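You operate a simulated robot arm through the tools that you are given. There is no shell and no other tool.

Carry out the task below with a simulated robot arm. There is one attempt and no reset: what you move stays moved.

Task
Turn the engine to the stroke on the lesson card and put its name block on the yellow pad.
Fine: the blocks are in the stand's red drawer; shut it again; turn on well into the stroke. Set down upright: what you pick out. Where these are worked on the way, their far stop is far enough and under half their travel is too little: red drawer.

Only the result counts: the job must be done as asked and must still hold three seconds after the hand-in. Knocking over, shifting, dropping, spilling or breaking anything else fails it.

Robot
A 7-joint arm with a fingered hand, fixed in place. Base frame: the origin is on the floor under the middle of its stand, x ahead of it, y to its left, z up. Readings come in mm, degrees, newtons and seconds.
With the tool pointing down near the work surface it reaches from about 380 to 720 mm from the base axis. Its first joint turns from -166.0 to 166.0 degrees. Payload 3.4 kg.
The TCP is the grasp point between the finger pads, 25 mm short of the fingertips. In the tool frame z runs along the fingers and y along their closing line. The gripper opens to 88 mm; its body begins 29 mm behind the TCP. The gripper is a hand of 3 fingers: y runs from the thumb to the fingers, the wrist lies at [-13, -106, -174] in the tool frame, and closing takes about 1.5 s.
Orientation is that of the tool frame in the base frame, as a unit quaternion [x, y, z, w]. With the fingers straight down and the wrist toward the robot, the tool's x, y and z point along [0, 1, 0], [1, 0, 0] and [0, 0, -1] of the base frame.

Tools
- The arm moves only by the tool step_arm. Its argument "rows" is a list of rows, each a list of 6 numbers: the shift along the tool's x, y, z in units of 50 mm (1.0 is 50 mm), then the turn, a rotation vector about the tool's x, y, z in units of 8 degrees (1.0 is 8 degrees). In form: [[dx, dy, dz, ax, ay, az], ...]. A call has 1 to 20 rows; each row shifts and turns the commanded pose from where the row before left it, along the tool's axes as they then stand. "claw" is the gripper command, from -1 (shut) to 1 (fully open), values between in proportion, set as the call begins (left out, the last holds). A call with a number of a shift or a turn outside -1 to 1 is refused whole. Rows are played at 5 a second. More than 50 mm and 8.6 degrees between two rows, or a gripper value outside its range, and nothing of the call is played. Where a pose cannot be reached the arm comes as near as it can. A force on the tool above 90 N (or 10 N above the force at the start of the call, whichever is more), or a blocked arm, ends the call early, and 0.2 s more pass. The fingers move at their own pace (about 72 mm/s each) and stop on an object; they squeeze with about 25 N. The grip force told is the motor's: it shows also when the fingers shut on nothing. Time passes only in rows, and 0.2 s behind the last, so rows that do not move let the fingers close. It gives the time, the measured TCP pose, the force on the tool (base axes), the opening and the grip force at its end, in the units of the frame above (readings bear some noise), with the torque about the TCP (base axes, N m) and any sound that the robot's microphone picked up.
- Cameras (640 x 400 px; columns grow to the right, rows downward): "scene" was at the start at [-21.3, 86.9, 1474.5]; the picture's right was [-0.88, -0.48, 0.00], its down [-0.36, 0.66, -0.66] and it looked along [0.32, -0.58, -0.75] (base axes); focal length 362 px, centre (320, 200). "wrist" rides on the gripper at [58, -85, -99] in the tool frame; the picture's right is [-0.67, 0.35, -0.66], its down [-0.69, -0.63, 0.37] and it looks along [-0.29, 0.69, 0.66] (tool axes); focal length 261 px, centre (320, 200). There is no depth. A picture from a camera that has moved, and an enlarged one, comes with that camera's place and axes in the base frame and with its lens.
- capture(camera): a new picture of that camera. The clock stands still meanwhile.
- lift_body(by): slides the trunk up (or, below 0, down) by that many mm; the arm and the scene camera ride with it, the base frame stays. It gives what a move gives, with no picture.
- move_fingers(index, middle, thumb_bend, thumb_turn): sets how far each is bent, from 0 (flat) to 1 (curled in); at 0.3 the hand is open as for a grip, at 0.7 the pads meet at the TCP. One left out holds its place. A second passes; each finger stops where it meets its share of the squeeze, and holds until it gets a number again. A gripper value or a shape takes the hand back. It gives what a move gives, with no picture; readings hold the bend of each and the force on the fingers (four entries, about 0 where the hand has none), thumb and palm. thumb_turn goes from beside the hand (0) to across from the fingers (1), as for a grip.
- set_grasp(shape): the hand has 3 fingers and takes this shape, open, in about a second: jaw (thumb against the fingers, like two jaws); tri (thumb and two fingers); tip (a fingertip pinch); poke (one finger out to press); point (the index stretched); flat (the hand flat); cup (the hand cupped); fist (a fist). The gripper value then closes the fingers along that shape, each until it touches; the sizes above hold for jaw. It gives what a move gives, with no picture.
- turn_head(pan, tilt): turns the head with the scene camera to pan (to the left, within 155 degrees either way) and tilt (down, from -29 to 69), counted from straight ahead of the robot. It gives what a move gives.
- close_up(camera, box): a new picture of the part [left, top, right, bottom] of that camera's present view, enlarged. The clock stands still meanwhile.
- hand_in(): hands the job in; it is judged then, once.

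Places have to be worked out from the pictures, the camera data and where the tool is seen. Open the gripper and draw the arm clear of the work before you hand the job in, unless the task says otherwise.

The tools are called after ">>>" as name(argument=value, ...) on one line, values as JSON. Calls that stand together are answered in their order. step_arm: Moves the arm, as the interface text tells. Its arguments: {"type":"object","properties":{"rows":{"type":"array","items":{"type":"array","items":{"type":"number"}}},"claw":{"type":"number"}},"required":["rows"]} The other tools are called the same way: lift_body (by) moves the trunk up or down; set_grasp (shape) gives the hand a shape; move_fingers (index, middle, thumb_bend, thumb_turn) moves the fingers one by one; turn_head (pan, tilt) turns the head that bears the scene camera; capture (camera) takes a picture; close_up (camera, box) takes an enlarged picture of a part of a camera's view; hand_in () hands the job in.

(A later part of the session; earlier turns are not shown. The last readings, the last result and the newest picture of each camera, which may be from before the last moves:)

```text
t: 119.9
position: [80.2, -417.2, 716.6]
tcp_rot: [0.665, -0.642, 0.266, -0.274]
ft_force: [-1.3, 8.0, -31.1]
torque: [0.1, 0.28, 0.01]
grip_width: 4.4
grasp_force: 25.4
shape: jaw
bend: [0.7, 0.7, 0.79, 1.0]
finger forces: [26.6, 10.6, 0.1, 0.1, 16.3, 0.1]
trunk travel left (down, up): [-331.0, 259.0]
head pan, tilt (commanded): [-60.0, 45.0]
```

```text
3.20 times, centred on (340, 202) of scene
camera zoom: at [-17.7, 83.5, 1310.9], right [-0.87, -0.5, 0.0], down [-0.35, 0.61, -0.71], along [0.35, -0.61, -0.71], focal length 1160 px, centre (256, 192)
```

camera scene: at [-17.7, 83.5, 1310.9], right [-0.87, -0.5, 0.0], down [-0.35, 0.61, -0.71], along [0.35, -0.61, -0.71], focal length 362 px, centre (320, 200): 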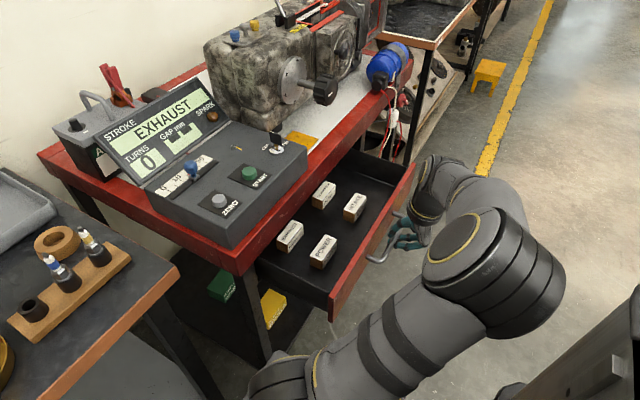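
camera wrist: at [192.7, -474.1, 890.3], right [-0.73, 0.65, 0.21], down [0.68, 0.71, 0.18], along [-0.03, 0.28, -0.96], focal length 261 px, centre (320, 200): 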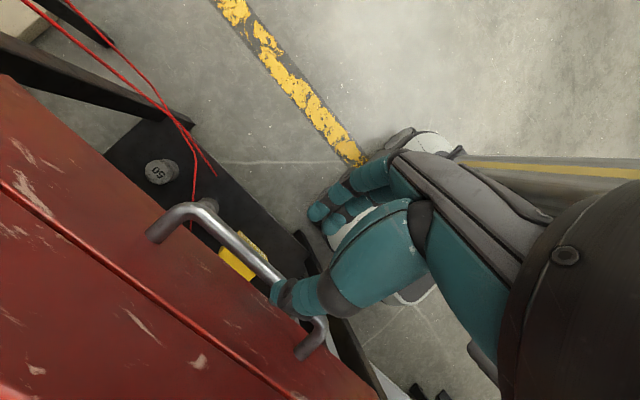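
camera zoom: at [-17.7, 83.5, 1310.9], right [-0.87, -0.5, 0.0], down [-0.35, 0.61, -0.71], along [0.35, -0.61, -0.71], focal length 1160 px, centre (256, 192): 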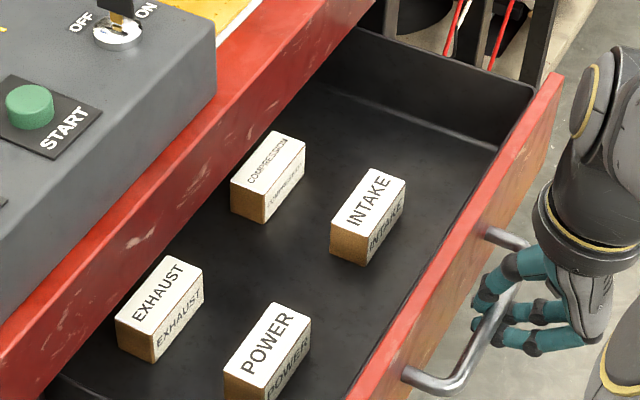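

EXHAUST is the back-left block, still right at the cabinet front edge, so I pull the drawer further until its stop.

>>> step_arm(rows=[[-0.01, 0.21, -0.21, 0, 0, 0], [-0.01, 0.21, -0.21, 0, 0, 0], [-0.01, 0.21, -0.21, 0, 0, 0], [0, 0, 0, 0, 0, 0]])

>>> capture(camera="scene")

>>> close_up(camera="scene", box=[240, 160, 440, 285])

```text
t: 120.9
position: [65.4, -414.8, 716.3]
tcp_rot: [0.687, -0.617, 0.255, -0.286]
ft_force: [1.1, -9.6, -22.5]
torque: [-0.11, 0.22, -0.18]
grip_width: 4.1
grasp_force: 24.7
shape: jaw
bend: [0.7, 0.7, 0.79, 1.0]
finger forces: [22.3, 10.1, 0.1, 0.0, 16.6, 0.0]
trunk travel left (down, up): [-331.0, 259.0]
head pan, tilt (commanded): [-60.0, 45.0]
```

```text
taken
camera scene: at [-17.7, 82.3, 1312.7], right [-0.87, -0.5, 0.0], down [-0.35, 0.61, -0.71], along [0.35, -0.61, -0.71], focal length 362 px, centre (320, 200)
```

scene: 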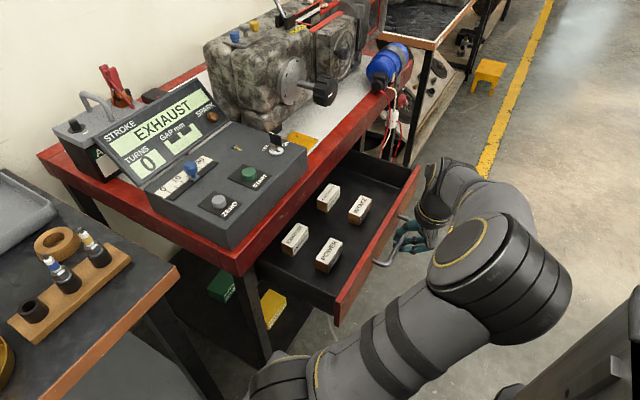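

```text
3.20 times, centred on (340, 222) of scene
camera zoom: at [-17.7, 82.3, 1312.7], right [-0.87, -0.5, 0.0], down [-0.35, 0.61, -0.71], along [0.35, -0.61, -0.71], focal length 1160 px, centre (256, 128)
```

zoom: 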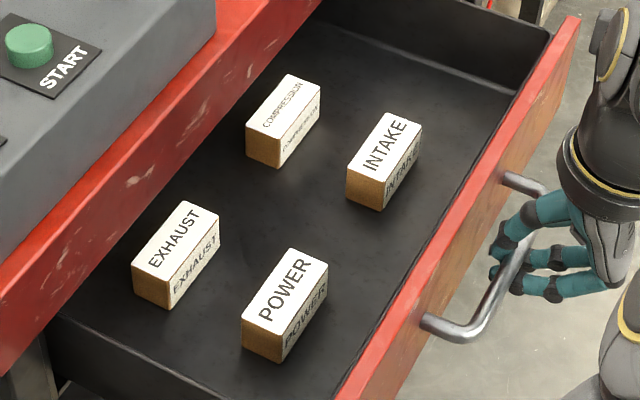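

The arm ran short (no drawer resistance in x), so I pitch the hand another 15° around the bar, which brings the wrist forward, and then pull on.

>>> step_arm(rows=[[0, 0, 0, -0.5, 0.12, 0.15], [0, 0, 0, -0.5, 0.12, 0.15], [0, 0, 0, -0.5, 0.12, 0.15], [0, 0, 0, -0.4, 0.12, 0.15], [0, 0, 0, 0, 0, 0]])

>>> close_up(camera="scene", box=[240, 160, 480, 310])

```text
t: 122.1
position: [35.7, -415.2, 715.7]
tcp_rot: [-0.658, 0.708, -0.188, 0.174]
ft_force: [-0.5, 18.6, -43.3]
torque: [0.16, 0.12, -0.01]
grip_width: 2.8
grasp_force: 24.9
shape: jaw
bend: [0.7, 0.7, 0.79, 1.0]
finger forces: [26.7, 13.3, 0.0, 0.0, 19.5, 0.1]
trunk travel left (down, up): [-331.0, 259.0]
head pan, tilt (commanded): [-60.0, 45.0]
```

```text
2.67 times, centred on (360, 235) of scene
camera zoom: at [-17.9, 83.9, 1310.7], right [-0.87, -0.5, 0.0], down [-0.35, 0.61, -0.71], along [0.35, -0.61, -0.71], focal length 966 px, centre (213, 107)
```

zoom: 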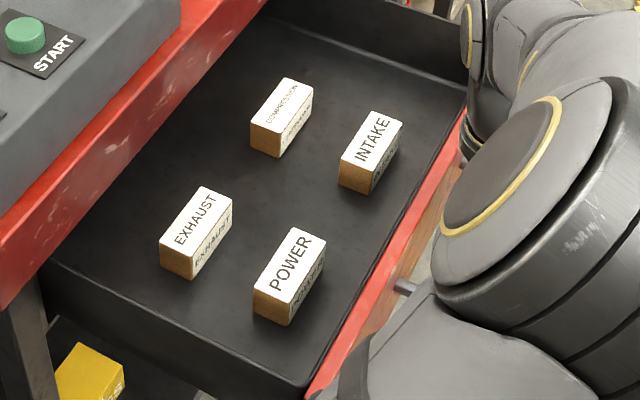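

The hand followed and the drawer is now about 205 mm out, with all four blocks exposed. I try a little more pull to find the far stop.

>>> step_arm(rows=[[0, 0.17, -0.1, 0, 0, 0], [0, 0.17, -0.1, 0, 0, 0], [0, 0, 0, 0, 0, 0]])

>>> close_up(camera="scene", box=[240, 160, 480, 310])

```text
t: 122.9
position: [16.2, -414.4, 714.4]
tcp_rot: [-0.658, 0.708, -0.189, 0.174]
ft_force: [-0.1, 11.3, -44.3]
torque: [0.13, 0.13, 0.0]
grip_width: 3.0
grasp_force: 25.2
shape: jaw
bend: [0.7, 0.7, 0.79, 1.0]
finger forces: [26.8, 13.7, 0.0, 0.0, 18.6, 0.1]
trunk travel left (down, up): [-331.0, 259.0]
head pan, tilt (commanded): [-60.0, 45.0]
```

```text
2.67 times, centred on (360, 235) of scene
camera zoom: at [-18.0, 82.8, 1310.9], right [-0.87, -0.5, 0.0], down [-0.35, 0.61, -0.71], along [0.35, -0.61, -0.71], focal length 966 px, centre (213, 107)
```

zoom: 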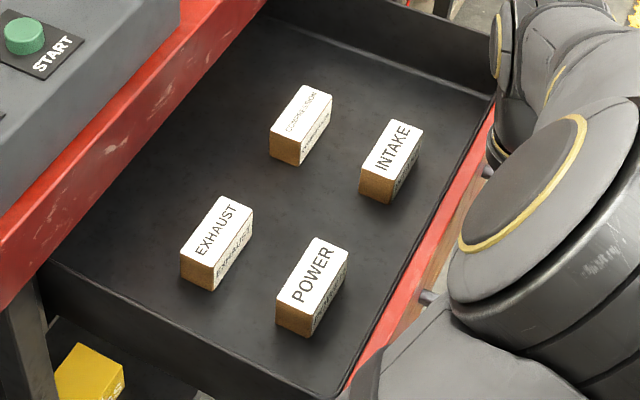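

The drawer is now about 226 mm out and EXHAUST sits near (219, -333), clear of the cabinet edge. I release the bar to a partial opening and withdraw up and back.

>>> step_arm(rows=[[0, 0, 0, 0, 0, 0], [0, 0, 0, 0, 0, 0], [0, 0, 0, 0, 0, 0], [0, 0, 0, 0, 0, 0]], claw=0.05)

>>> step_arm(rows=[[0, 0, -0.3, 0, 0, 0], [0, 0, -0.4, 0, 0, 0], [0, 0, -0.5, 0, 0, 0], [0, 0, -0.5, 0, 0, 0], [0, 0, 0, 0, 0, 0]])

>>> capture(camera="scene")

>>> capture(camera="wrist")

```text
t: 123.9
position: [16.7, -414.9, 716.6]
tcp_rot: [-0.659, 0.707, -0.191, 0.172]
ft_force: [0.8, 0.7, -0.7]
torque: [0.04, -0.01, -0.03]
grip_width: 46.1
grasp_force: 0.0
shape: jaw
bend: [0.74, 0.44, 0.68, 1.0]
finger forces: [0.0, 0.0, 0.0, 0.1, 0.1, 0.0]
trunk travel left (down, up): [-331.0, 259.0]
head pan, tilt (commanded): [-60.0, 45.0]
```

```text
t: 125.1
position: [-26.0, -411.3, 790.2]
tcp_rot: [-0.658, 0.707, -0.19, 0.172]
ft_force: [-0.8, 0.3, 0.9]
torque: [-0.02, 0.02, 0.03]
grip_width: 45.8
grasp_force: 0.0
shape: jaw
bend: [0.74, 0.44, 0.68, 1.0]
finger forces: [0.1, 0.0, 0.0, 0.0, 0.0, 0.0]
trunk travel left (down, up): [-331.0, 259.0]
head pan, tilt (commanded): [-60.0, 45.0]
```

```text
taken
camera scene: at [-18.1, 85.0, 1310.9], right [-0.87, -0.5, 0.0], down [-0.35, 0.61, -0.71], along [0.35, -0.61, -0.71], focal length 362 px, centre (320, 200)
```

scene: 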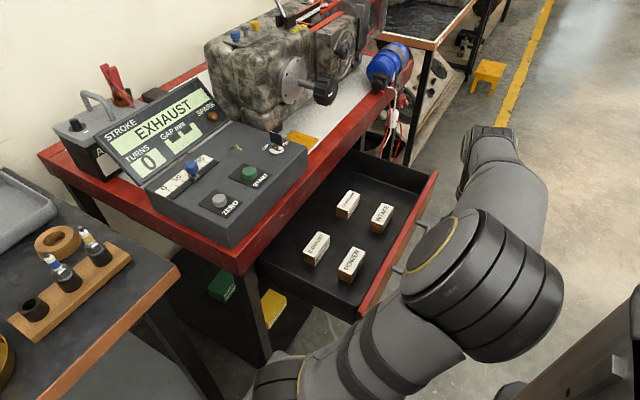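

```text
taken
camera wrist: at [-5.3, -469.2, 920.0], right [-0.58, 0.72, 0.39], down [0.78, 0.63, -0.01], along [-0.25, 0.3, -0.92], focal length 261 px, centre (320, 200)
```

wrist: 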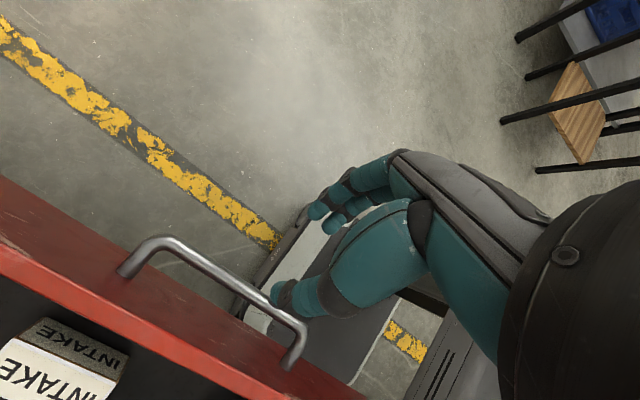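

The drawer stays open on its own. I lift the hand clear and forward, then roll it into a downward pinch pose (thumb toward the robot, leaning slightly right) for picking the EXHAUST block.

>>> step_arm(rows=[[0, -0.8, -0.3, 0, 0, 0], [0, -0.8, -0.3, 0, 0, 0], [0, -0.8, 0, 0, 0, 0], [0, -0.8, 0, 0, 0, 0], [0, -0.8, 0.2, 0, 0, 0], [0, 0, 0, 0, 0, 0]], claw=1)

>>> step_arm(rows=[[0, 0, 0, 0.133, -0.254, -0.95], [0, 0, 0, 0.133, -0.254, -0.95], [0, 0, 0, 0.133, -0.254, -0.95], [0, 0, 0, 0.133, -0.254, -0.95], [0, 0, 0, 0.133, -0.254, -0.95], [0, 0, 0, 0.133, -0.254, -0.95], [0, 0, 0, 0.133, -0.254, -0.95], [0, 0, 0, 0.133, -0.254, -0.95], [0, 0, 0, 0.133, -0.254, -0.95], [0, 0, 0, 0.133, -0.254, -0.95], [0, 0, 0, 0.133, -0.254, -0.95], [0, 0, 0, 0, 0, 0]])

```text
t: 126.5
position: [136.1, -422.3, 906.9]
tcp_rot: [-0.658, 0.708, -0.191, 0.172]
ft_force: [0.9, -0.3, -0.5]
torque: [-0.04, 0.0, 0.02]
grip_width: 87.4
grasp_force: 0.1
shape: jaw
bend: [0.3, 0.3, 0.3, 0.98]
finger forces: [0.1, 0.0, 0.0, 0.0, 0.0, 0.1]
trunk travel left (down, up): [-331.0, 259.0]
head pan, tilt (commanded): [-60.0, 45.0]
```

```text
t: 129.1
position: [140.2, -420.2, 912.8]
tcp_rot: [0.968, -0.027, 0.178, -0.173]
ft_force: [-0.2, -0.7, -0.4]
torque: [-0.01, 0.0, 0.0]
grip_width: 87.7
grasp_force: 0.1
shape: jaw
bend: [0.3, 0.3, 0.3, 0.98]
finger forces: [0.0, 0.0, 0.1, 0.0, 0.0, 0.0]
trunk travel left (down, up): [-331.0, 259.0]
head pan, tilt (commanded): [-60.0, 45.0]
```

Halfway and fine. I complete the roll.

>>> step_arm(rows=[[0, 0, 0, 0.133, -0.254, -0.95], [0, 0, 0, 0.133, -0.254, -0.95], [0, 0, 0, 0.133, -0.254, -0.95], [0, 0, 0, 0.133, -0.254, -0.95], [0, 0, 0, 0.133, -0.254, -0.95], [0, 0, 0, 0.133, -0.254, -0.95], [0, 0, 0, 0.133, -0.254, -0.95], [0, 0, 0, 0.133, -0.254, -0.95], [0, 0, 0, 0.133, -0.254, -0.95], [0, 0, 0, 0.133, -0.254, -0.95], [0, 0, 0, 0.133, -0.254, -0.95], [0, 0, 0, 0, 0, 0]])

>>> capture(camera="scene")

>>> capture(camera="wrist")

```text
t: 129.9
position: [146.6, -417.5, 924.4]
tcp_rot: [0.972, 0.142, 0.113, -0.147]
ft_force: [0.7, -0.1, 0.0]
torque: [0.02, -0.02, 0.01]
grip_width: 87.6
grasp_force: 0.1
shape: jaw
bend: [0.3, 0.3, 0.3, 0.98]
finger forces: [0.0, 0.0, 0.0, 0.1, 0.1, 0.1]
trunk travel left (down, up): [-331.0, 259.0]
head pan, tilt (commanded): [-60.0, 45.0]
stopped in row 3: the arm was blocked; the commanded pose is now the measured one
```

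```text
taken
camera scene: at [-18.0, 85.0, 1309.4], right [-0.87, -0.5, 0.0], down [-0.35, 0.61, -0.71], along [0.35, -0.61, -0.71], focal length 362 px, centre (320, 200)
```

scene: 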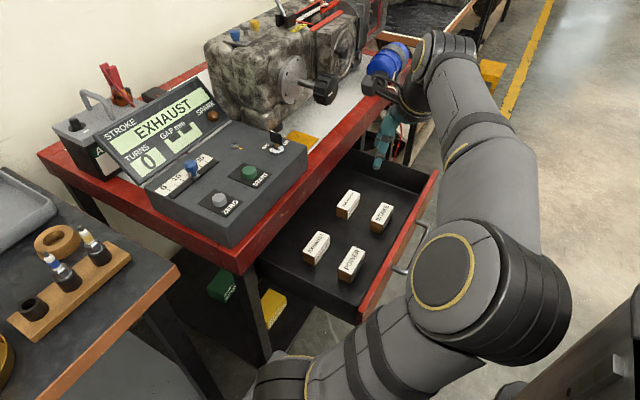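

```text
taken
camera wrist: at [156.1, -357.5, 1053.6], right [-0.64, -0.69, 0.35], down [-0.77, 0.53, -0.36], along [0.07, -0.49, -0.87], focal length 261 px, centre (320, 200)
```

wrist: 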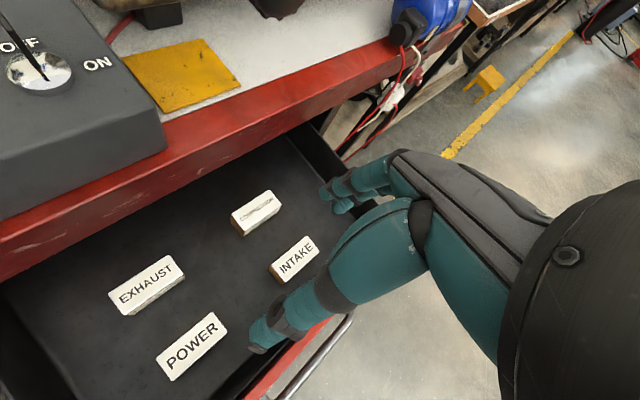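

Blocked again near the mast limit with the hand too far back; I move the hand forward/left to where the tool-down pose worked at the start and then finish the turn.

>>> step_arm(rows=[[0.55, -0.22, 0.21, 0, 0, 0], [0.55, -0.22, 0.21, 0, 0, 0], [0.55, -0.22, 0.21, 0, 0, 0], [0, 0, 0, 0, 0, 0]])

>>> step_arm(rows=[[0, 0, 0, 0.088, -0.111, -0.897], [0, 0, 0, 0.088, -0.111, -0.897], [0, 0, 0, 0.088, -0.111, -0.897], [0, 0, 0, 0.088, -0.111, -0.897], [0, 0, 0, 0.088, -0.111, -0.897], [0, 0, 0, 0.088, -0.111, -0.897], [0, 0, 0, 0.088, -0.111, -0.897], [0, 0, 0, 0.088, -0.111, -0.897], [0, 0, 0, 0.088, -0.111, -0.897], [0, 0, 0, 0.088, -0.111, -0.897], [0, 0, 0, 0, 0, 0]])

>>> capture(camera="scene")

>>> capture(camera="wrist")

```text
t: 130.9
position: [218.5, -356.9, 926.6]
tcp_rot: [0.972, 0.139, 0.115, -0.147]
ft_force: [-0.1, -0.5, 0.3]
torque: [0.01, 0.01, 0.01]
grip_width: 87.6
grasp_force: 0.0
shape: jaw
bend: [0.3, 0.3, 0.3, 0.98]
finger forces: [0.1, 0.0, 0.1, 0.0, 0.0, 0.1]
trunk travel left (down, up): [-331.0, 259.0]
head pan, tilt (commanded): [-60.0, 45.0]
```

```text
t: 133.3
position: [217.6, -357.5, 926.7]
tcp_rot: [0.7, 0.7, 0.1, -0.097]
ft_force: [0.2, 0.7, -0.2]
torque: [-0.03, -0.03, -0.01]
grip_width: 87.4
grasp_force: 0.1
shape: jaw
bend: [0.3, 0.3, 0.3, 0.98]
finger forces: [0.0, 0.1, 0.0, 0.0, 0.0, 0.0]
trunk travel left (down, up): [-331.0, 259.0]
head pan, tilt (commanded): [-60.0, 45.0]
```

```text
taken
camera scene: at [-18.1, 84.9, 1310.9], right [-0.87, -0.5, 0.0], down [-0.35, 0.61, -0.71], along [0.35, -0.61, -0.71], focal length 362 px, centre (320, 200)
```

scene: 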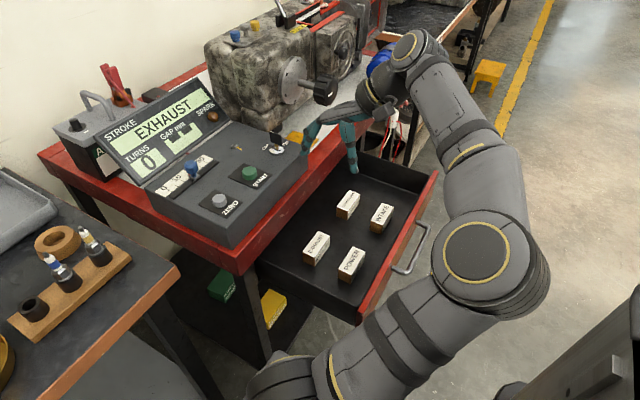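

```text
taken
camera wrist: at [132.4, -329.6, 1037.6], right [0.35, -0.83, 0.45], down [-0.63, -0.56, -0.54], along [0.7, -0.09, -0.71], focal length 261 px, centre (320, 200)
```

wrist: 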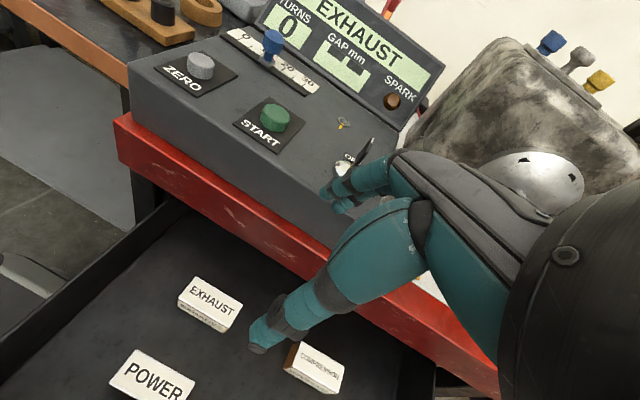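

The pinch pose is reached cleanly. I enlarge both views to pin down the EXHAUST block.

>>> close_up(camera="wrist", box=[140, 240, 300, 340])

>>> close_up(camera="scene", box=[270, 180, 400, 290])

```text
4.00 times, centred on (220, 290) of wrist
camera zoom: at [132.4, -329.6, 1037.6], right [0.35, -0.83, 0.45], down [-0.63, -0.56, -0.54], along [0.7, -0.09, -0.71], focal length 1043 px, centre (720, -160)
```

zoom: 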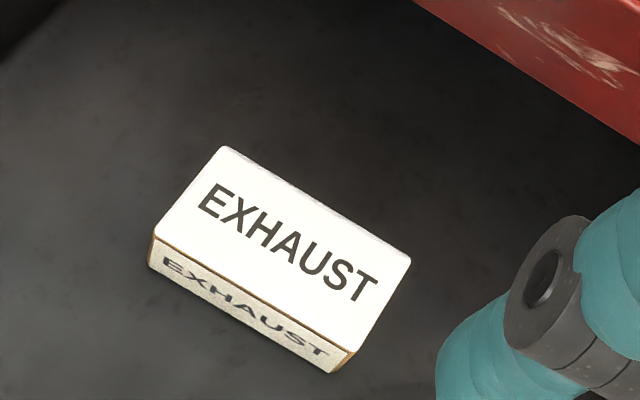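

```text
3.64 times, centred on (335, 235) of scene
camera zoom: at [-18.1, 84.9, 1310.9], right [-0.87, -0.5, 0.0], down [-0.35, 0.61, -0.71], along [0.35, -0.61, -0.71], focal length 1318 px, centre (266, 73)
```

zoom: 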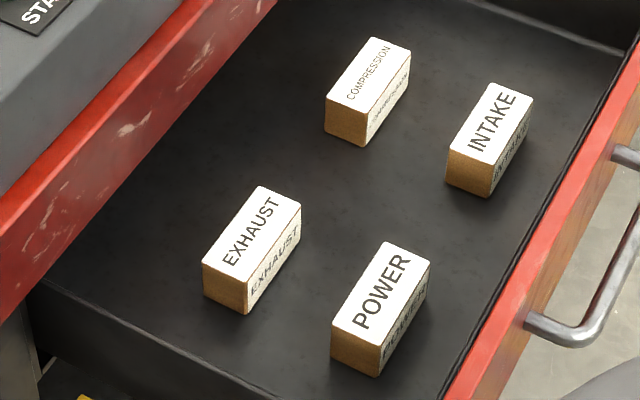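

Both views agree on the EXHAUST block: centre about (223, -321), roughly 64 × 28 mm and 30 mm tall with its top near z 706. I set a 60 mm opening, move above it, and lower the trunk.

>>> step_arm(rows=[[0.31, 0.054, 0.088, 0, 0, 0], [0.31, 0.054, 0.088, 0, 0, 0], [0, 0, 0, 0, 0, 0]], claw=0.36)

>>> lift_body(by=-150)

>>> capture(camera="wrist")

>>> capture(camera="scene")

```text
t: 134.1
position: [223.4, -326.3, 927.1]
tcp_rot: [0.701, 0.699, 0.1, -0.098]
ft_force: [1.3, 0.3, 0.0]
torque: [0.01, -0.01, 0.04]
grip_width: 60.4
grasp_force: 0.1
shape: jaw
bend: [0.28, 0.38, 0.59, 0.99]
finger forces: [0.1, 0.1, 0.1, 0.1, 0.0, 0.1]
trunk travel left (down, up): [-331.0, 259.0]
head pan, tilt (commanded): [-60.0, 45.0]
```

```text
t: 135.8
position: [223.0, -326.5, 775.8]
tcp_rot: [0.701, 0.7, 0.101, -0.097]
ft_force: [-1.6, -0.4, -0.1]
torque: [0.01, -0.01, 0.02]
grip_width: 59.8
grasp_force: 0.1
shape: jaw
bend: [0.28, 0.38, 0.59, 0.99]
finger forces: [0.1, 1.0, 0.0, 0.0, 0.0, 0.0]
trunk travel left (down, up): [-181.0, 409.0]
head pan, tilt (commanded): [-60.0, 45.0]
```

```text
taken
camera wrist: at [138.6, -298.1, 887.0], right [0.35, -0.83, 0.44], down [-0.63, -0.56, -0.54], along [0.7, -0.09, -0.71], focal length 261 px, centre (320, 200)
```

wrist: 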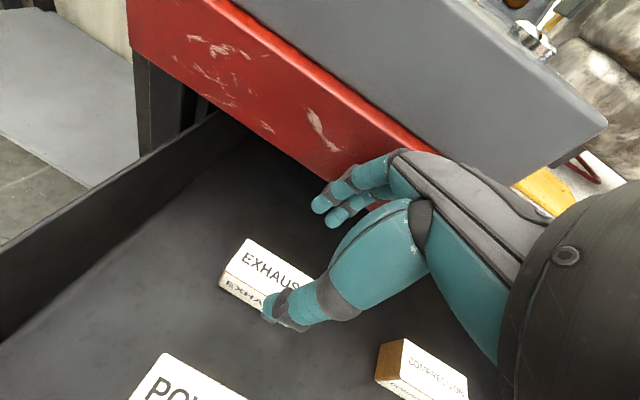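

```text
taken
camera scene: at [-16.8, 83.9, 1160.5], right [-0.87, -0.5, 0.0], down [-0.35, 0.61, -0.71], along [0.35, -0.61, -0.71], focal length 362 px, centre (320, 200)
```

scene: 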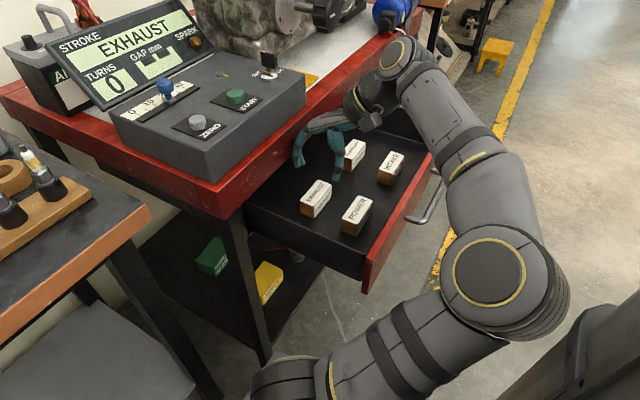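

The middle finger reads 1 N and is close to the cabinet's front edge. I check closely before going lower.

>>> close_up(camera="scene", box=[270, 80, 430, 210])

>>> close_up(camera="wrist", box=[200, 120, 440, 340])

```text
3.08 times, centred on (350, 145) of scene
camera zoom: at [-16.8, 83.9, 1160.5], right [-0.87, -0.5, 0.0], down [-0.35, 0.61, -0.71], along [0.35, -0.61, -0.71], focal length 1115 px, centre (228, 369)
```

zoom: 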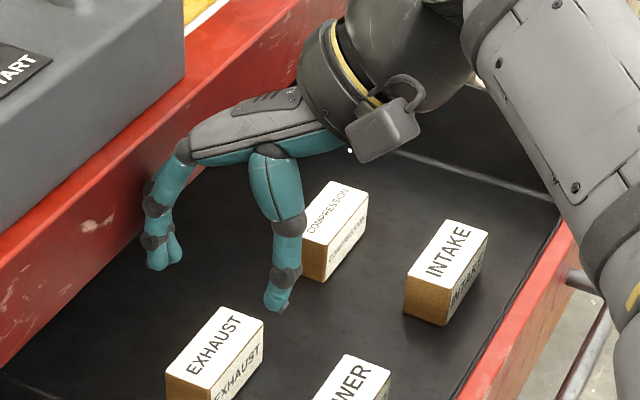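

```text
1.82 times, centred on (320, 230) of wrist
camera zoom: at [138.6, -298.1, 887.0], right [0.35, -0.83, 0.44], down [-0.63, -0.56, -0.54], along [0.7, -0.09, -0.71], focal length 474 px, centre (320, 146)
```

zoom: 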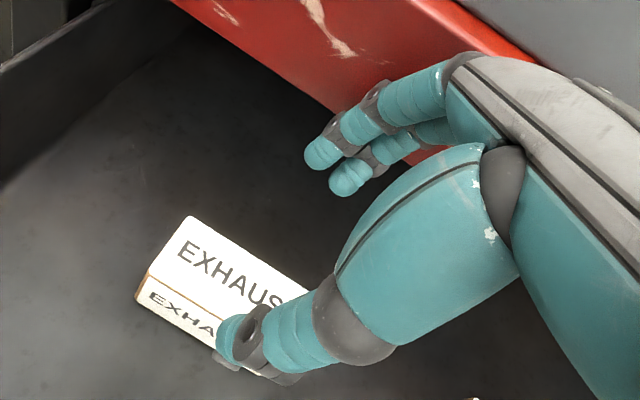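

The finger joints touch the red front edge, so I shift 11 mm toward the robot before going down; the block still fits between thumb and fingers.

>>> step_arm(rows=[[0, -0.22, 0, 0, 0, 0], [0, 0, 0, 0, 0, 0]])

>>> lift_body(by=-40)

>>> close_up(camera="scene", box=[270, 60, 430, 190])

>>> close_up(camera="wrist", box=[200, 120, 440, 340])

```text
t: 136.4
position: [217.5, -330.7, 773.2]
tcp_rot: [0.7, 0.7, 0.1, -0.103]
ft_force: [0.9, 0.1, -0.6]
torque: [-0.01, -0.03, 0.0]
grip_width: 60.5
grasp_force: 0.1
shape: jaw
bend: [0.28, 0.38, 0.59, 0.99]
finger forces: [0.0, 0.0, 0.0, 0.1, 0.0, 0.0]
trunk travel left (down, up): [-181.0, 409.0]
head pan, tilt (commanded): [-60.0, 45.0]
```

```text
t: 137.3
position: [218.3, -330.4, 732.2]
tcp_rot: [0.7, 0.7, 0.099, -0.102]
ft_force: [-0.5, -0.2, -0.4]
torque: [-0.03, -0.04, 0.02]
grip_width: 60.1
grasp_force: 0.1
shape: jaw
bend: [0.28, 0.38, 0.59, 0.99]
finger forces: [0.0, 0.0, 0.0, 0.0, 0.0, 0.0]
trunk travel left (down, up): [-141.0, 449.0]
head pan, tilt (commanded): [-60.0, 45.0]
```

```text
3.08 times, centred on (350, 125) of scene
camera zoom: at [-9.5, 78.8, 1120.9], right [-0.87, -0.5, 0.0], down [-0.36, 0.62, -0.7], along [0.35, -0.61, -0.71], focal length 1115 px, centre (228, 431)
```

zoom: 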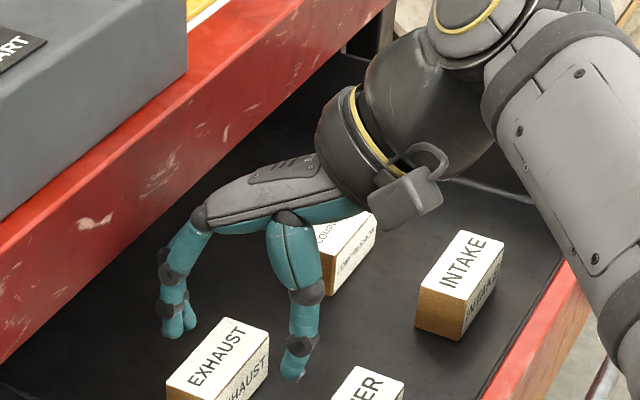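

```text
1.82 times, centred on (320, 230) of wrist
camera zoom: at [133.4, -301.4, 844.3], right [0.35, -0.83, 0.44], down [-0.63, -0.55, -0.54], along [0.69, -0.09, -0.72], focal length 474 px, centre (320, 146)
```

zoom: 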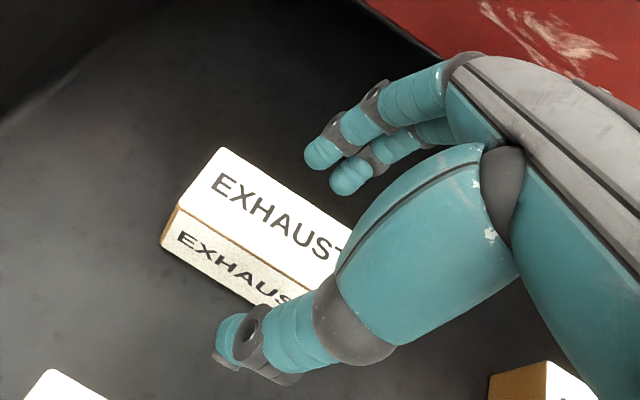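

The body is leaning again — the elbow meets the mast when the trunk is this low. I go back up with the trunk and will reach down with the arm instead.

>>> lift_body(by=210)

>>> capture(camera="scene")

```text
t: 139.5
position: [213.1, -326.2, 946.1]
tcp_rot: [0.7, 0.7, 0.1, -0.097]
ft_force: [-0.1, 0.6, 0.4]
torque: [0.02, 0.02, -0.01]
grip_width: 60.1
grasp_force: 0.1
shape: jaw
bend: [0.28, 0.38, 0.59, 0.99]
finger forces: [0.0, 0.0, 0.0, 0.1, 0.0, 0.1]
trunk travel left (down, up): [-351.0, 239.0]
head pan, tilt (commanded): [-60.0, 45.0]
```

```text
taken
camera scene: at [-18.1, 84.9, 1330.9], right [-0.87, -0.5, 0.0], down [-0.35, 0.61, -0.71], along [0.35, -0.61, -0.71], focal length 362 px, centre (320, 200)
```

scene: 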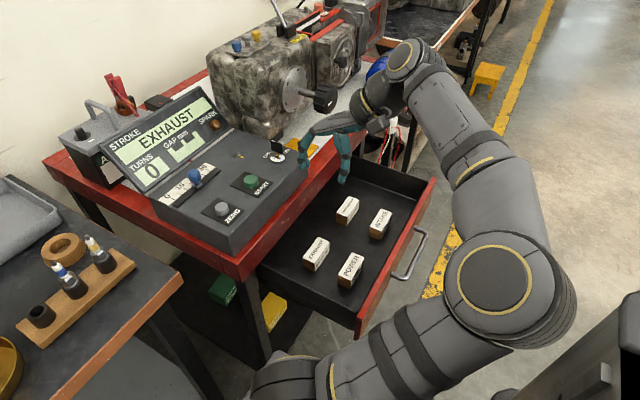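

Upright again. Now I lower the hand with the arm only, straight down.

>>> step_arm(rows=[[-0.22, 0, 0.769, 0, 0, 0], [-0.22, 0, 0.769, 0, 0, 0], [-0.22, 0, 0.769, 0, 0, 0], [-0.22, 0, 0.769, 0, 0, 0], [0, 0, 0, 0, 0, 0]])

>>> capture(camera="scene")

>>> close_up(camera="wrist", box=[200, 120, 440, 340])

```text
t: 140.7
position: [210.5, -325.5, 787.0]
tcp_rot: [0.701, 0.699, 0.101, -0.097]
ft_force: [-0.2, -0.5, 0.0]
torque: [-0.01, -0.01, 0.04]
grip_width: 60.1
grasp_force: 0.0
shape: jaw
bend: [0.28, 0.38, 0.59, 0.99]
finger forces: [0.0, 0.1, 0.0, 0.1, 0.0, 0.1]
trunk travel left (down, up): [-351.0, 239.0]
head pan, tilt (commanded): [-60.0, 45.0]
```

```text
taken
camera scene: at [-18.1, 84.9, 1330.8], right [-0.87, -0.5, 0.0], down [-0.35, 0.61, -0.71], along [0.35, -0.61, -0.71], focal length 362 px, centre (320, 200)
```

scene: 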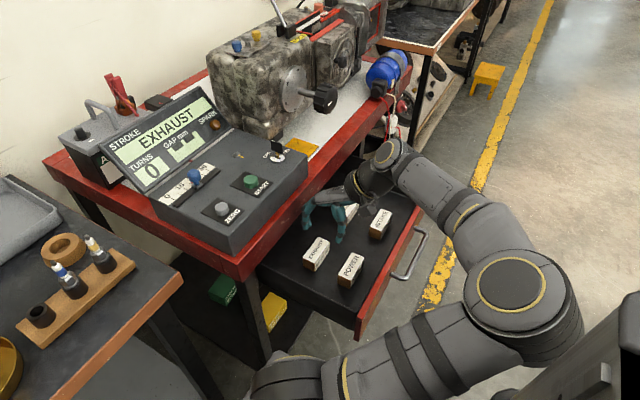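

```text
1.82 times, centred on (320, 230) of wrist
camera zoom: at [125.7, -296.7, 898.3], right [0.34, -0.83, 0.45], down [-0.63, -0.56, -0.54], along [0.7, -0.09, -0.71], focal length 474 px, centre (320, 146)
```

zoom: 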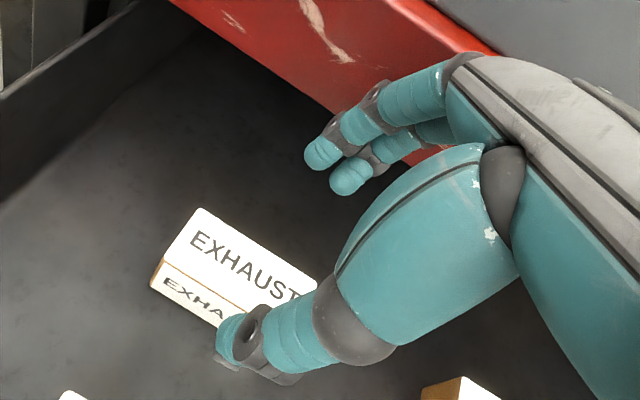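

Good: upright and over the block. I take one more precise look to centre on it.

>>> close_up(camera="scene", box=[280, 190, 380, 270])

>>> close_up(camera="wrist", box=[260, 210, 400, 310])

```text
5.00 times, centred on (330, 230) of scene
camera zoom: at [-18.1, 84.9, 1330.8], right [-0.87, -0.5, 0.0], down [-0.35, 0.61, -0.71], along [0.35, -0.61, -0.71], focal length 1812 px, centre (270, 50)
```

zoom: 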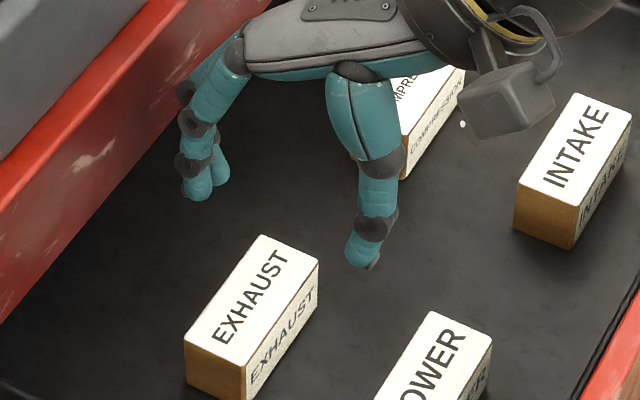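

```text
4.00 times, centred on (330, 260) of wrist
camera zoom: at [125.7, -296.7, 898.3], right [0.34, -0.83, 0.45], down [-0.63, -0.56, -0.54], along [0.7, -0.09, -0.71], focal length 1043 px, centre (280, -40)
```

zoom: 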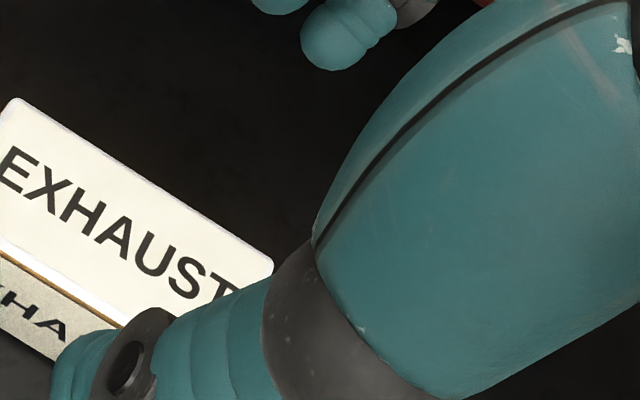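

The block's far face is at x 238 and its length spans y -289…-353. I widen slightly to 66 mm, nudge 3 mm forward, and descend in stages.

>>> step_arm(rows=[[0, 0.06, 0, 0, 0, 0], [0, 0, 0, 0, 0, 0], [-0.11, 0, 0.385, 0, 0, 0], [-0.11, 0, 0.385, 0, 0, 0], [0, 0, 0, 0, 0, 0]], claw=0.5)

>>> close_up(camera="scene", box=[280, 190, 380, 270])

>>> close_up(camera="wrist", box=[200, 120, 440, 340])

```text
t: 141.9
position: [214.1, -325.5, 746.2]
tcp_rot: [0.701, 0.7, 0.1, -0.097]
ft_force: [0.3, 0.7, 0.3]
torque: [-0.02, -0.01, 0.04]
grip_width: 65.8
grasp_force: 0.1
shape: jaw
bend: [0.27, 0.36, 0.54, 0.99]
finger forces: [0.1, 0.1, 0.1, 0.0, 0.0, 0.1]
trunk travel left (down, up): [-351.0, 239.0]
head pan, tilt (commanded): [-60.0, 45.0]
```

```text
5.00 times, centred on (330, 230) of scene
camera zoom: at [-18.1, 84.9, 1330.9], right [-0.87, -0.5, 0.0], down [-0.35, 0.61, -0.71], along [0.35, -0.61, -0.71], focal length 1812 px, centre (270, 50)
```

zoom: 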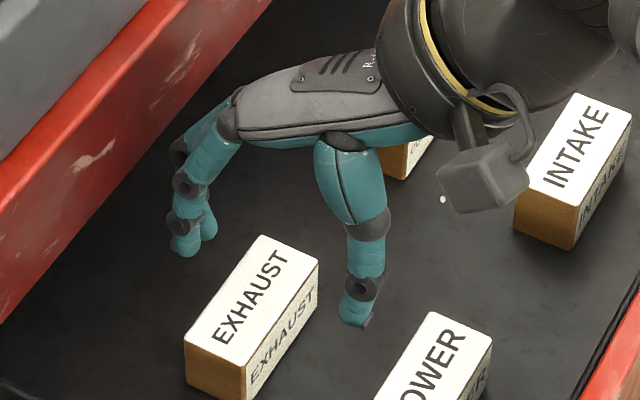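

```text
1.82 times, centred on (320, 230) of wrist
camera zoom: at [130.1, -297.0, 858.1], right [0.35, -0.83, 0.45], down [-0.63, -0.56, -0.54], along [0.7, -0.09, -0.71], focal length 474 px, centre (320, 146)
```

zoom: 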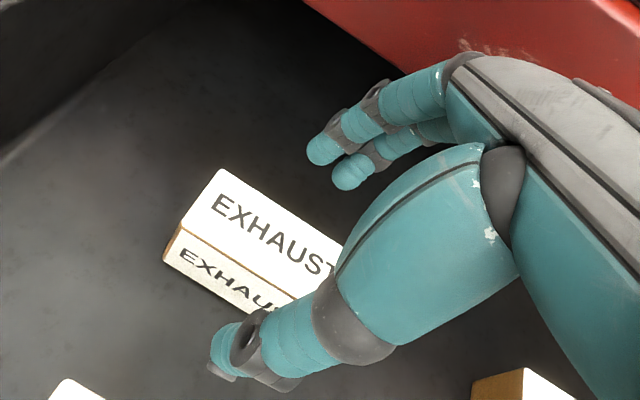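

Thumb and fingers straddle the block with no contact. I go down the last 36 mm.

>>> step_arm(rows=[[-0.1, 0, 0.346, 0, 0, 0], [-0.1, 0, 0.346, 0, 0, 0], [0, 0, 0, 0, 0, 0]])

>>> close_up(camera="scene", box=[280, 190, 380, 270])

>>> close_up(camera="wrist", box=[200, 120, 440, 340])

```text
t: 142.7
position: [215.7, -324.9, 710.7]
tcp_rot: [0.701, 0.7, 0.099, -0.098]
ft_force: [0.0, 0.3, -0.2]
torque: [-0.03, 0.01, 0.0]
grip_width: 65.5
grasp_force: 0.0
shape: jaw
bend: [0.27, 0.36, 0.54, 0.99]
finger forces: [0.0, 0.0, 0.1, 0.0, 0.1, 0.0]
trunk travel left (down, up): [-351.0, 239.0]
head pan, tilt (commanded): [-60.0, 45.0]
```

```text
5.00 times, centred on (330, 230) of scene
camera zoom: at [-18.1, 84.9, 1330.9], right [-0.87, -0.5, 0.0], down [-0.35, 0.61, -0.71], along [0.35, -0.61, -0.71], focal length 1812 px, centre (270, 50)
```

zoom: 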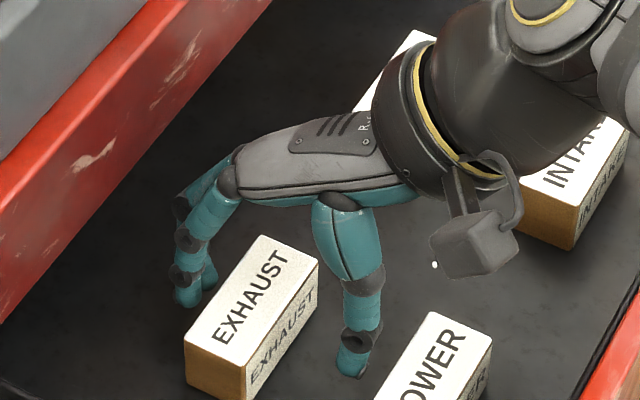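

```text
1.82 times, centred on (320, 230) of wrist
camera zoom: at [130.4, -296.7, 822.5], right [0.35, -0.83, 0.45], down [-0.63, -0.56, -0.54], along [0.7, -0.09, -0.71], focal length 474 px, centre (320, 146)
```

zoom: 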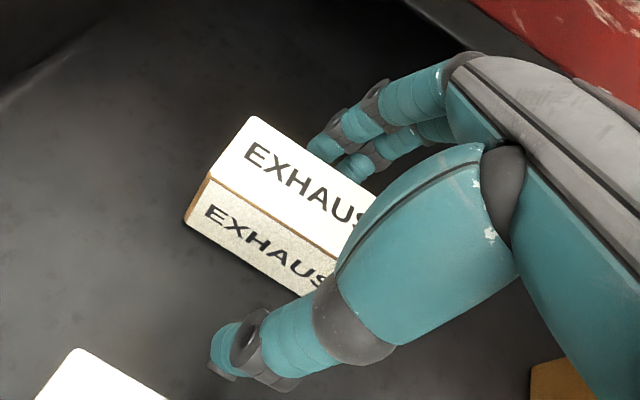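

Fingers are behind and the thumb in front of the block. I shift 5 mm along its length to centre, then close.

>>> step_arm(rows=[[0.1, 0.1, 0.03, 0, 0, 0], [0, 0, 0, 0, 0, 0]])

>>> step_arm(rows=[[0, 0, 0, 0, 0, 0], [0, 0, 0, 0, 0, 0], [0, 0, 0, 0, 0, 0], [0, 0, 0, 0, 0, 0], [0, 0, 0, 0, 0, 0], [0, 0, 0, 0, 0, 0], [0, 0, 0, 0, 0, 0], [0, 0, 0, 0, 0, 0]], claw=-1)

>>> close_up(camera="scene", box=[280, 190, 380, 270])

>>> close_up(camera="wrist", box=[200, 120, 440, 340])

```text
t: 143.3
position: [219.5, -320.4, 711.0]
tcp_rot: [0.701, 0.7, 0.1, -0.097]
ft_force: [0.2, -0.1, -0.3]
torque: [0.01, -0.01, -0.01]
grip_width: 65.5
grasp_force: 0.1
shape: jaw
bend: [0.27, 0.36, 0.54, 0.99]
finger forces: [0.1, 0.1, 0.0, 0.1, 0.0, 0.0]
trunk travel left (down, up): [-351.0, 239.0]
head pan, tilt (commanded): [-60.0, 45.0]
```

```text
t: 145.1
position: [220.3, -320.0, 710.3]
tcp_rot: [0.701, 0.7, 0.1, -0.097]
ft_force: [-0.4, 0.3, 0.3]
torque: [-0.02, -0.01, -0.01]
grip_width: 24.5
grasp_force: 25.1
shape: jaw
bend: [0.74, 0.55, 0.74, 1.0]
finger forces: [14.6, 7.8, 0.0, 0.1, 22.5, 0.1]
trunk travel left (down, up): [-351.0, 239.0]
head pan, tilt (commanded): [-60.0, 45.0]
```

```text
5.00 times, centred on (330, 230) of scene
camera zoom: at [-18.1, 84.9, 1330.9], right [-0.87, -0.5, 0.0], down [-0.35, 0.61, -0.71], along [0.35, -0.61, -0.71], focal length 1812 px, centre (270, 50)
```

zoom: 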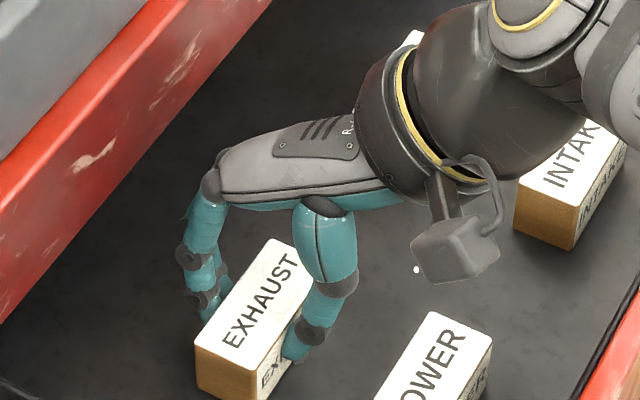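

```text
1.82 times, centred on (320, 230) of wrist
camera zoom: at [135.2, -291.6, 822.4], right [0.35, -0.83, 0.45], down [-0.63, -0.56, -0.54], along [0.7, -0.09, -0.71], focal length 474 px, centre (320, 146)
```

zoom: 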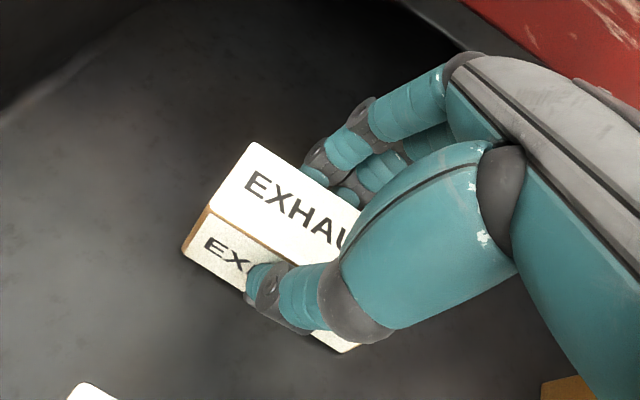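

The block is pinched (thumb 22 N vs. fingers 15/8 N). I lift slightly first and check it comes along level.

>>> step_arm(rows=[[0.1, 0, -0.346, 0, 0, 0], [0.1, 0, -0.346, 0, 0, 0], [0.15, -0.05, -0.5, 0, 0, 0], [0, 0, 0, 0, 0, 0]])

>>> close_up(camera="scene", box=[280, 160, 400, 256])

>>> close_up(camera="wrist", box=[200, 120, 440, 340])

```text
t: 146.1
position: [218.0, -320.0, 773.7]
tcp_rot: [0.7, 0.7, 0.1, -0.098]
ft_force: [-0.1, -0.5, 0.2]
torque: [-0.01, 0.0, -0.01]
grip_width: 24.7
grasp_force: 24.3
shape: jaw
bend: [0.74, 0.55, 0.74, 1.0]
finger forces: [14.7, 7.8, 0.0, 0.1, 22.4, 0.0]
trunk travel left (down, up): [-351.0, 239.0]
head pan, tilt (commanded): [-60.0, 45.0]
```

```text
4.17 times, centred on (340, 208) of scene
camera zoom: at [-18.1, 85.0, 1330.9], right [-0.87, -0.5, 0.0], down [-0.35, 0.61, -0.71], along [0.35, -0.61, -0.71], focal length 1510 px, centre (237, 167)
```

zoom: 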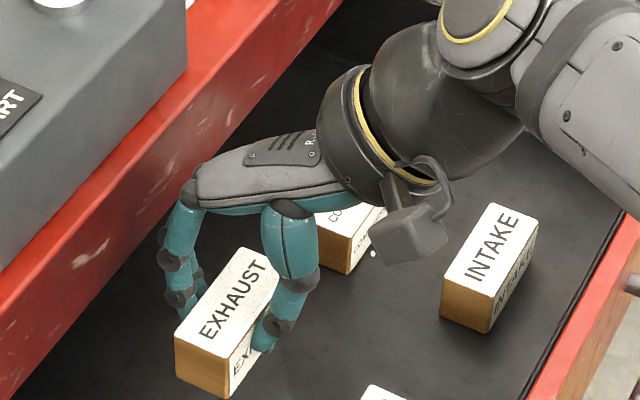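

```text
1.82 times, centred on (320, 230) of wrist
camera zoom: at [132.8, -291.5, 884.8], right [0.35, -0.83, 0.45], down [-0.63, -0.56, -0.54], along [0.7, -0.09, -0.71], focal length 474 px, centre (320, 146)
```

zoom: 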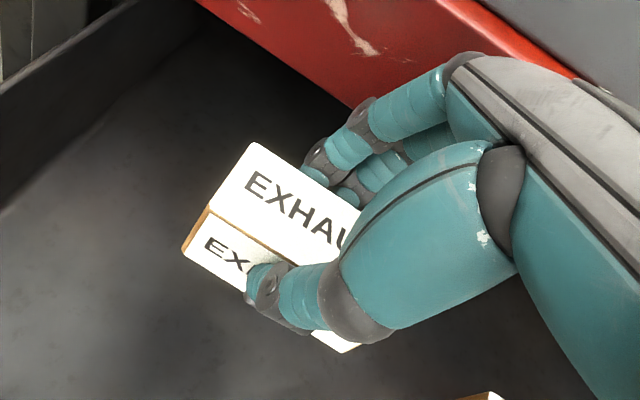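

It lifts level and firmly held. I raise it to about z 940, clear of the panel.

>>> step_arm(rows=[[0.229, 0, -0.798, 0, 0, 0], [0.229, 0, -0.798, 0, 0, 0], [0.229, 0, -0.798, 0, 0, 0], [0.229, 0, -0.798, 0, 0, 0], [0, 0, 0, 0, 0, 0]])

>>> step_arm(rows=[[-0.4, 0.1, -0.05, -0.258, 0, 0.901], [-0.4, 0.1, -0.05, -0.258, 0, 0.901], [-0.3, 0.1, 0, -0.258, 0, 0.901], [0, 0, 0, -0.258, 0, 0.901], [0, 0, 0, -0.258, 0, 0.901], [0, 0, 0, -0.258, 0, 0.901], [0, 0, 0, 0, 0, 0]])

>>> capture(camera="scene")

```text
t: 147.3
position: [214.9, -319.1, 938.6]
tcp_rot: [0.702, 0.699, 0.099, -0.097]
ft_force: [-0.5, 0.9, -0.4]
torque: [-0.01, -0.01, -0.02]
grip_width: 24.5
grasp_force: 24.8
shape: jaw
bend: [0.74, 0.55, 0.74, 1.0]
finger forces: [14.8, 7.8, 0.2, 0.1, 22.6, 0.1]
trunk travel left (down, up): [-351.0, 239.0]
head pan, tilt (commanded): [-60.0, 45.0]
```

```text
t: 148.9
position: [224.1, -375.4, 927.6]
tcp_rot: [0.916, 0.376, 0.131, -0.053]
ft_force: [0.5, 0.8, -0.3]
torque: [0.02, -0.05, 0.01]
grip_width: 24.4
grasp_force: 24.8
shape: jaw
bend: [0.74, 0.55, 0.74, 1.0]
finger forces: [14.8, 8.0, 0.0, 0.1, 22.9, 0.1]
trunk travel left (down, up): [-351.0, 239.0]
head pan, tilt (commanded): [-60.0, 45.0]
```

```text
taken
camera scene: at [-18.1, 85.0, 1331.6], right [-0.87, -0.5, 0.0], down [-0.35, 0.61, -0.71], along [0.35, -0.61, -0.71], focal length 362 px, centre (320, 200)
```

scene: 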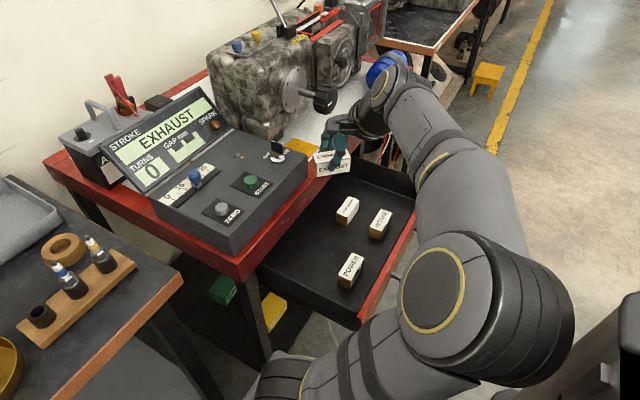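

Halfway through the turn and level. I complete it with a small rise.

>>> step_arm(rows=[[0.05, 0, -0.1, -0.258, 0, 0.901], [0.05, 0, -0.1, -0.258, 0, 0.901], [0.05, 0, -0.1, -0.258, 0, 0.901], [0, 0, 0, -0.258, 0, 0.901], [0, 0, 0, -0.258, 0, 0.901], [0, 0, 0, -0.258, 0, 0.901], [0, 0, 0, 0, 0, 0]])

>>> capture(camera="scene")

>>> capture(camera="wrist")

```text
t: 150.5
position: [228.3, -374.1, 943.5]
tcp_rot: [0.99, -0.002, 0.14, -0.001]
ft_force: [-0.2, -0.3, -1.1]
torque: [-0.02, -0.02, -0.02]
grip_width: 24.5
grasp_force: 24.8
shape: jaw
bend: [0.74, 0.55, 0.74, 1.0]
finger forces: [14.9, 7.9, 0.1, 0.0, 22.8, 0.0]
trunk travel left (down, up): [-351.0, 239.0]
head pan, tilt (commanded): [-60.0, 45.0]
```

```text
taken
camera scene: at [-18.0, 85.0, 1330.9], right [-0.87, -0.5, 0.0], down [-0.35, 0.61, -0.71], along [0.35, -0.61, -0.71], focal length 362 px, centre (320, 200)
```

scene: 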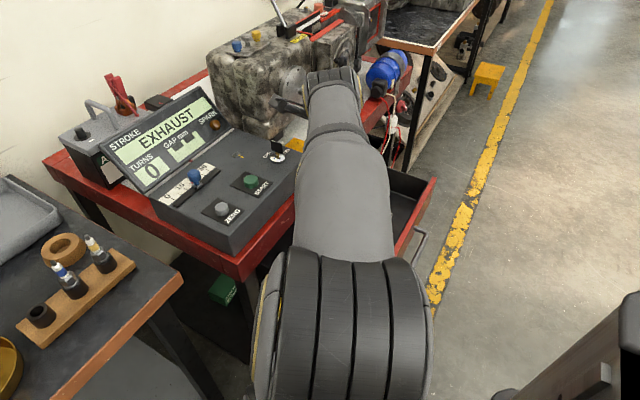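

```text
taken
camera wrist: at [256.6, -288.6, 1056.1], right [-0.83, -0.35, 0.44], down [-0.56, 0.63, -0.54], along [-0.09, -0.69, -0.71], focal length 261 px, centre (320, 200)
```

wrist: 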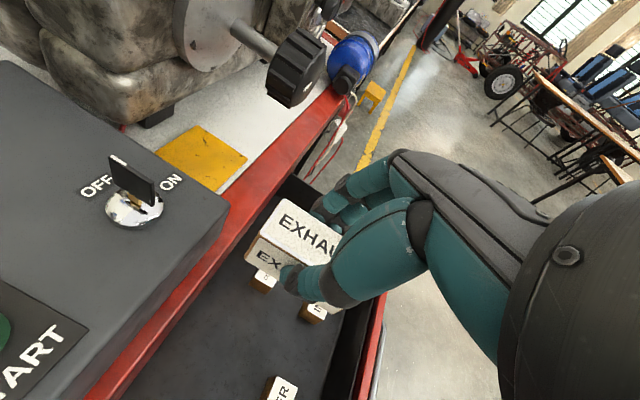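

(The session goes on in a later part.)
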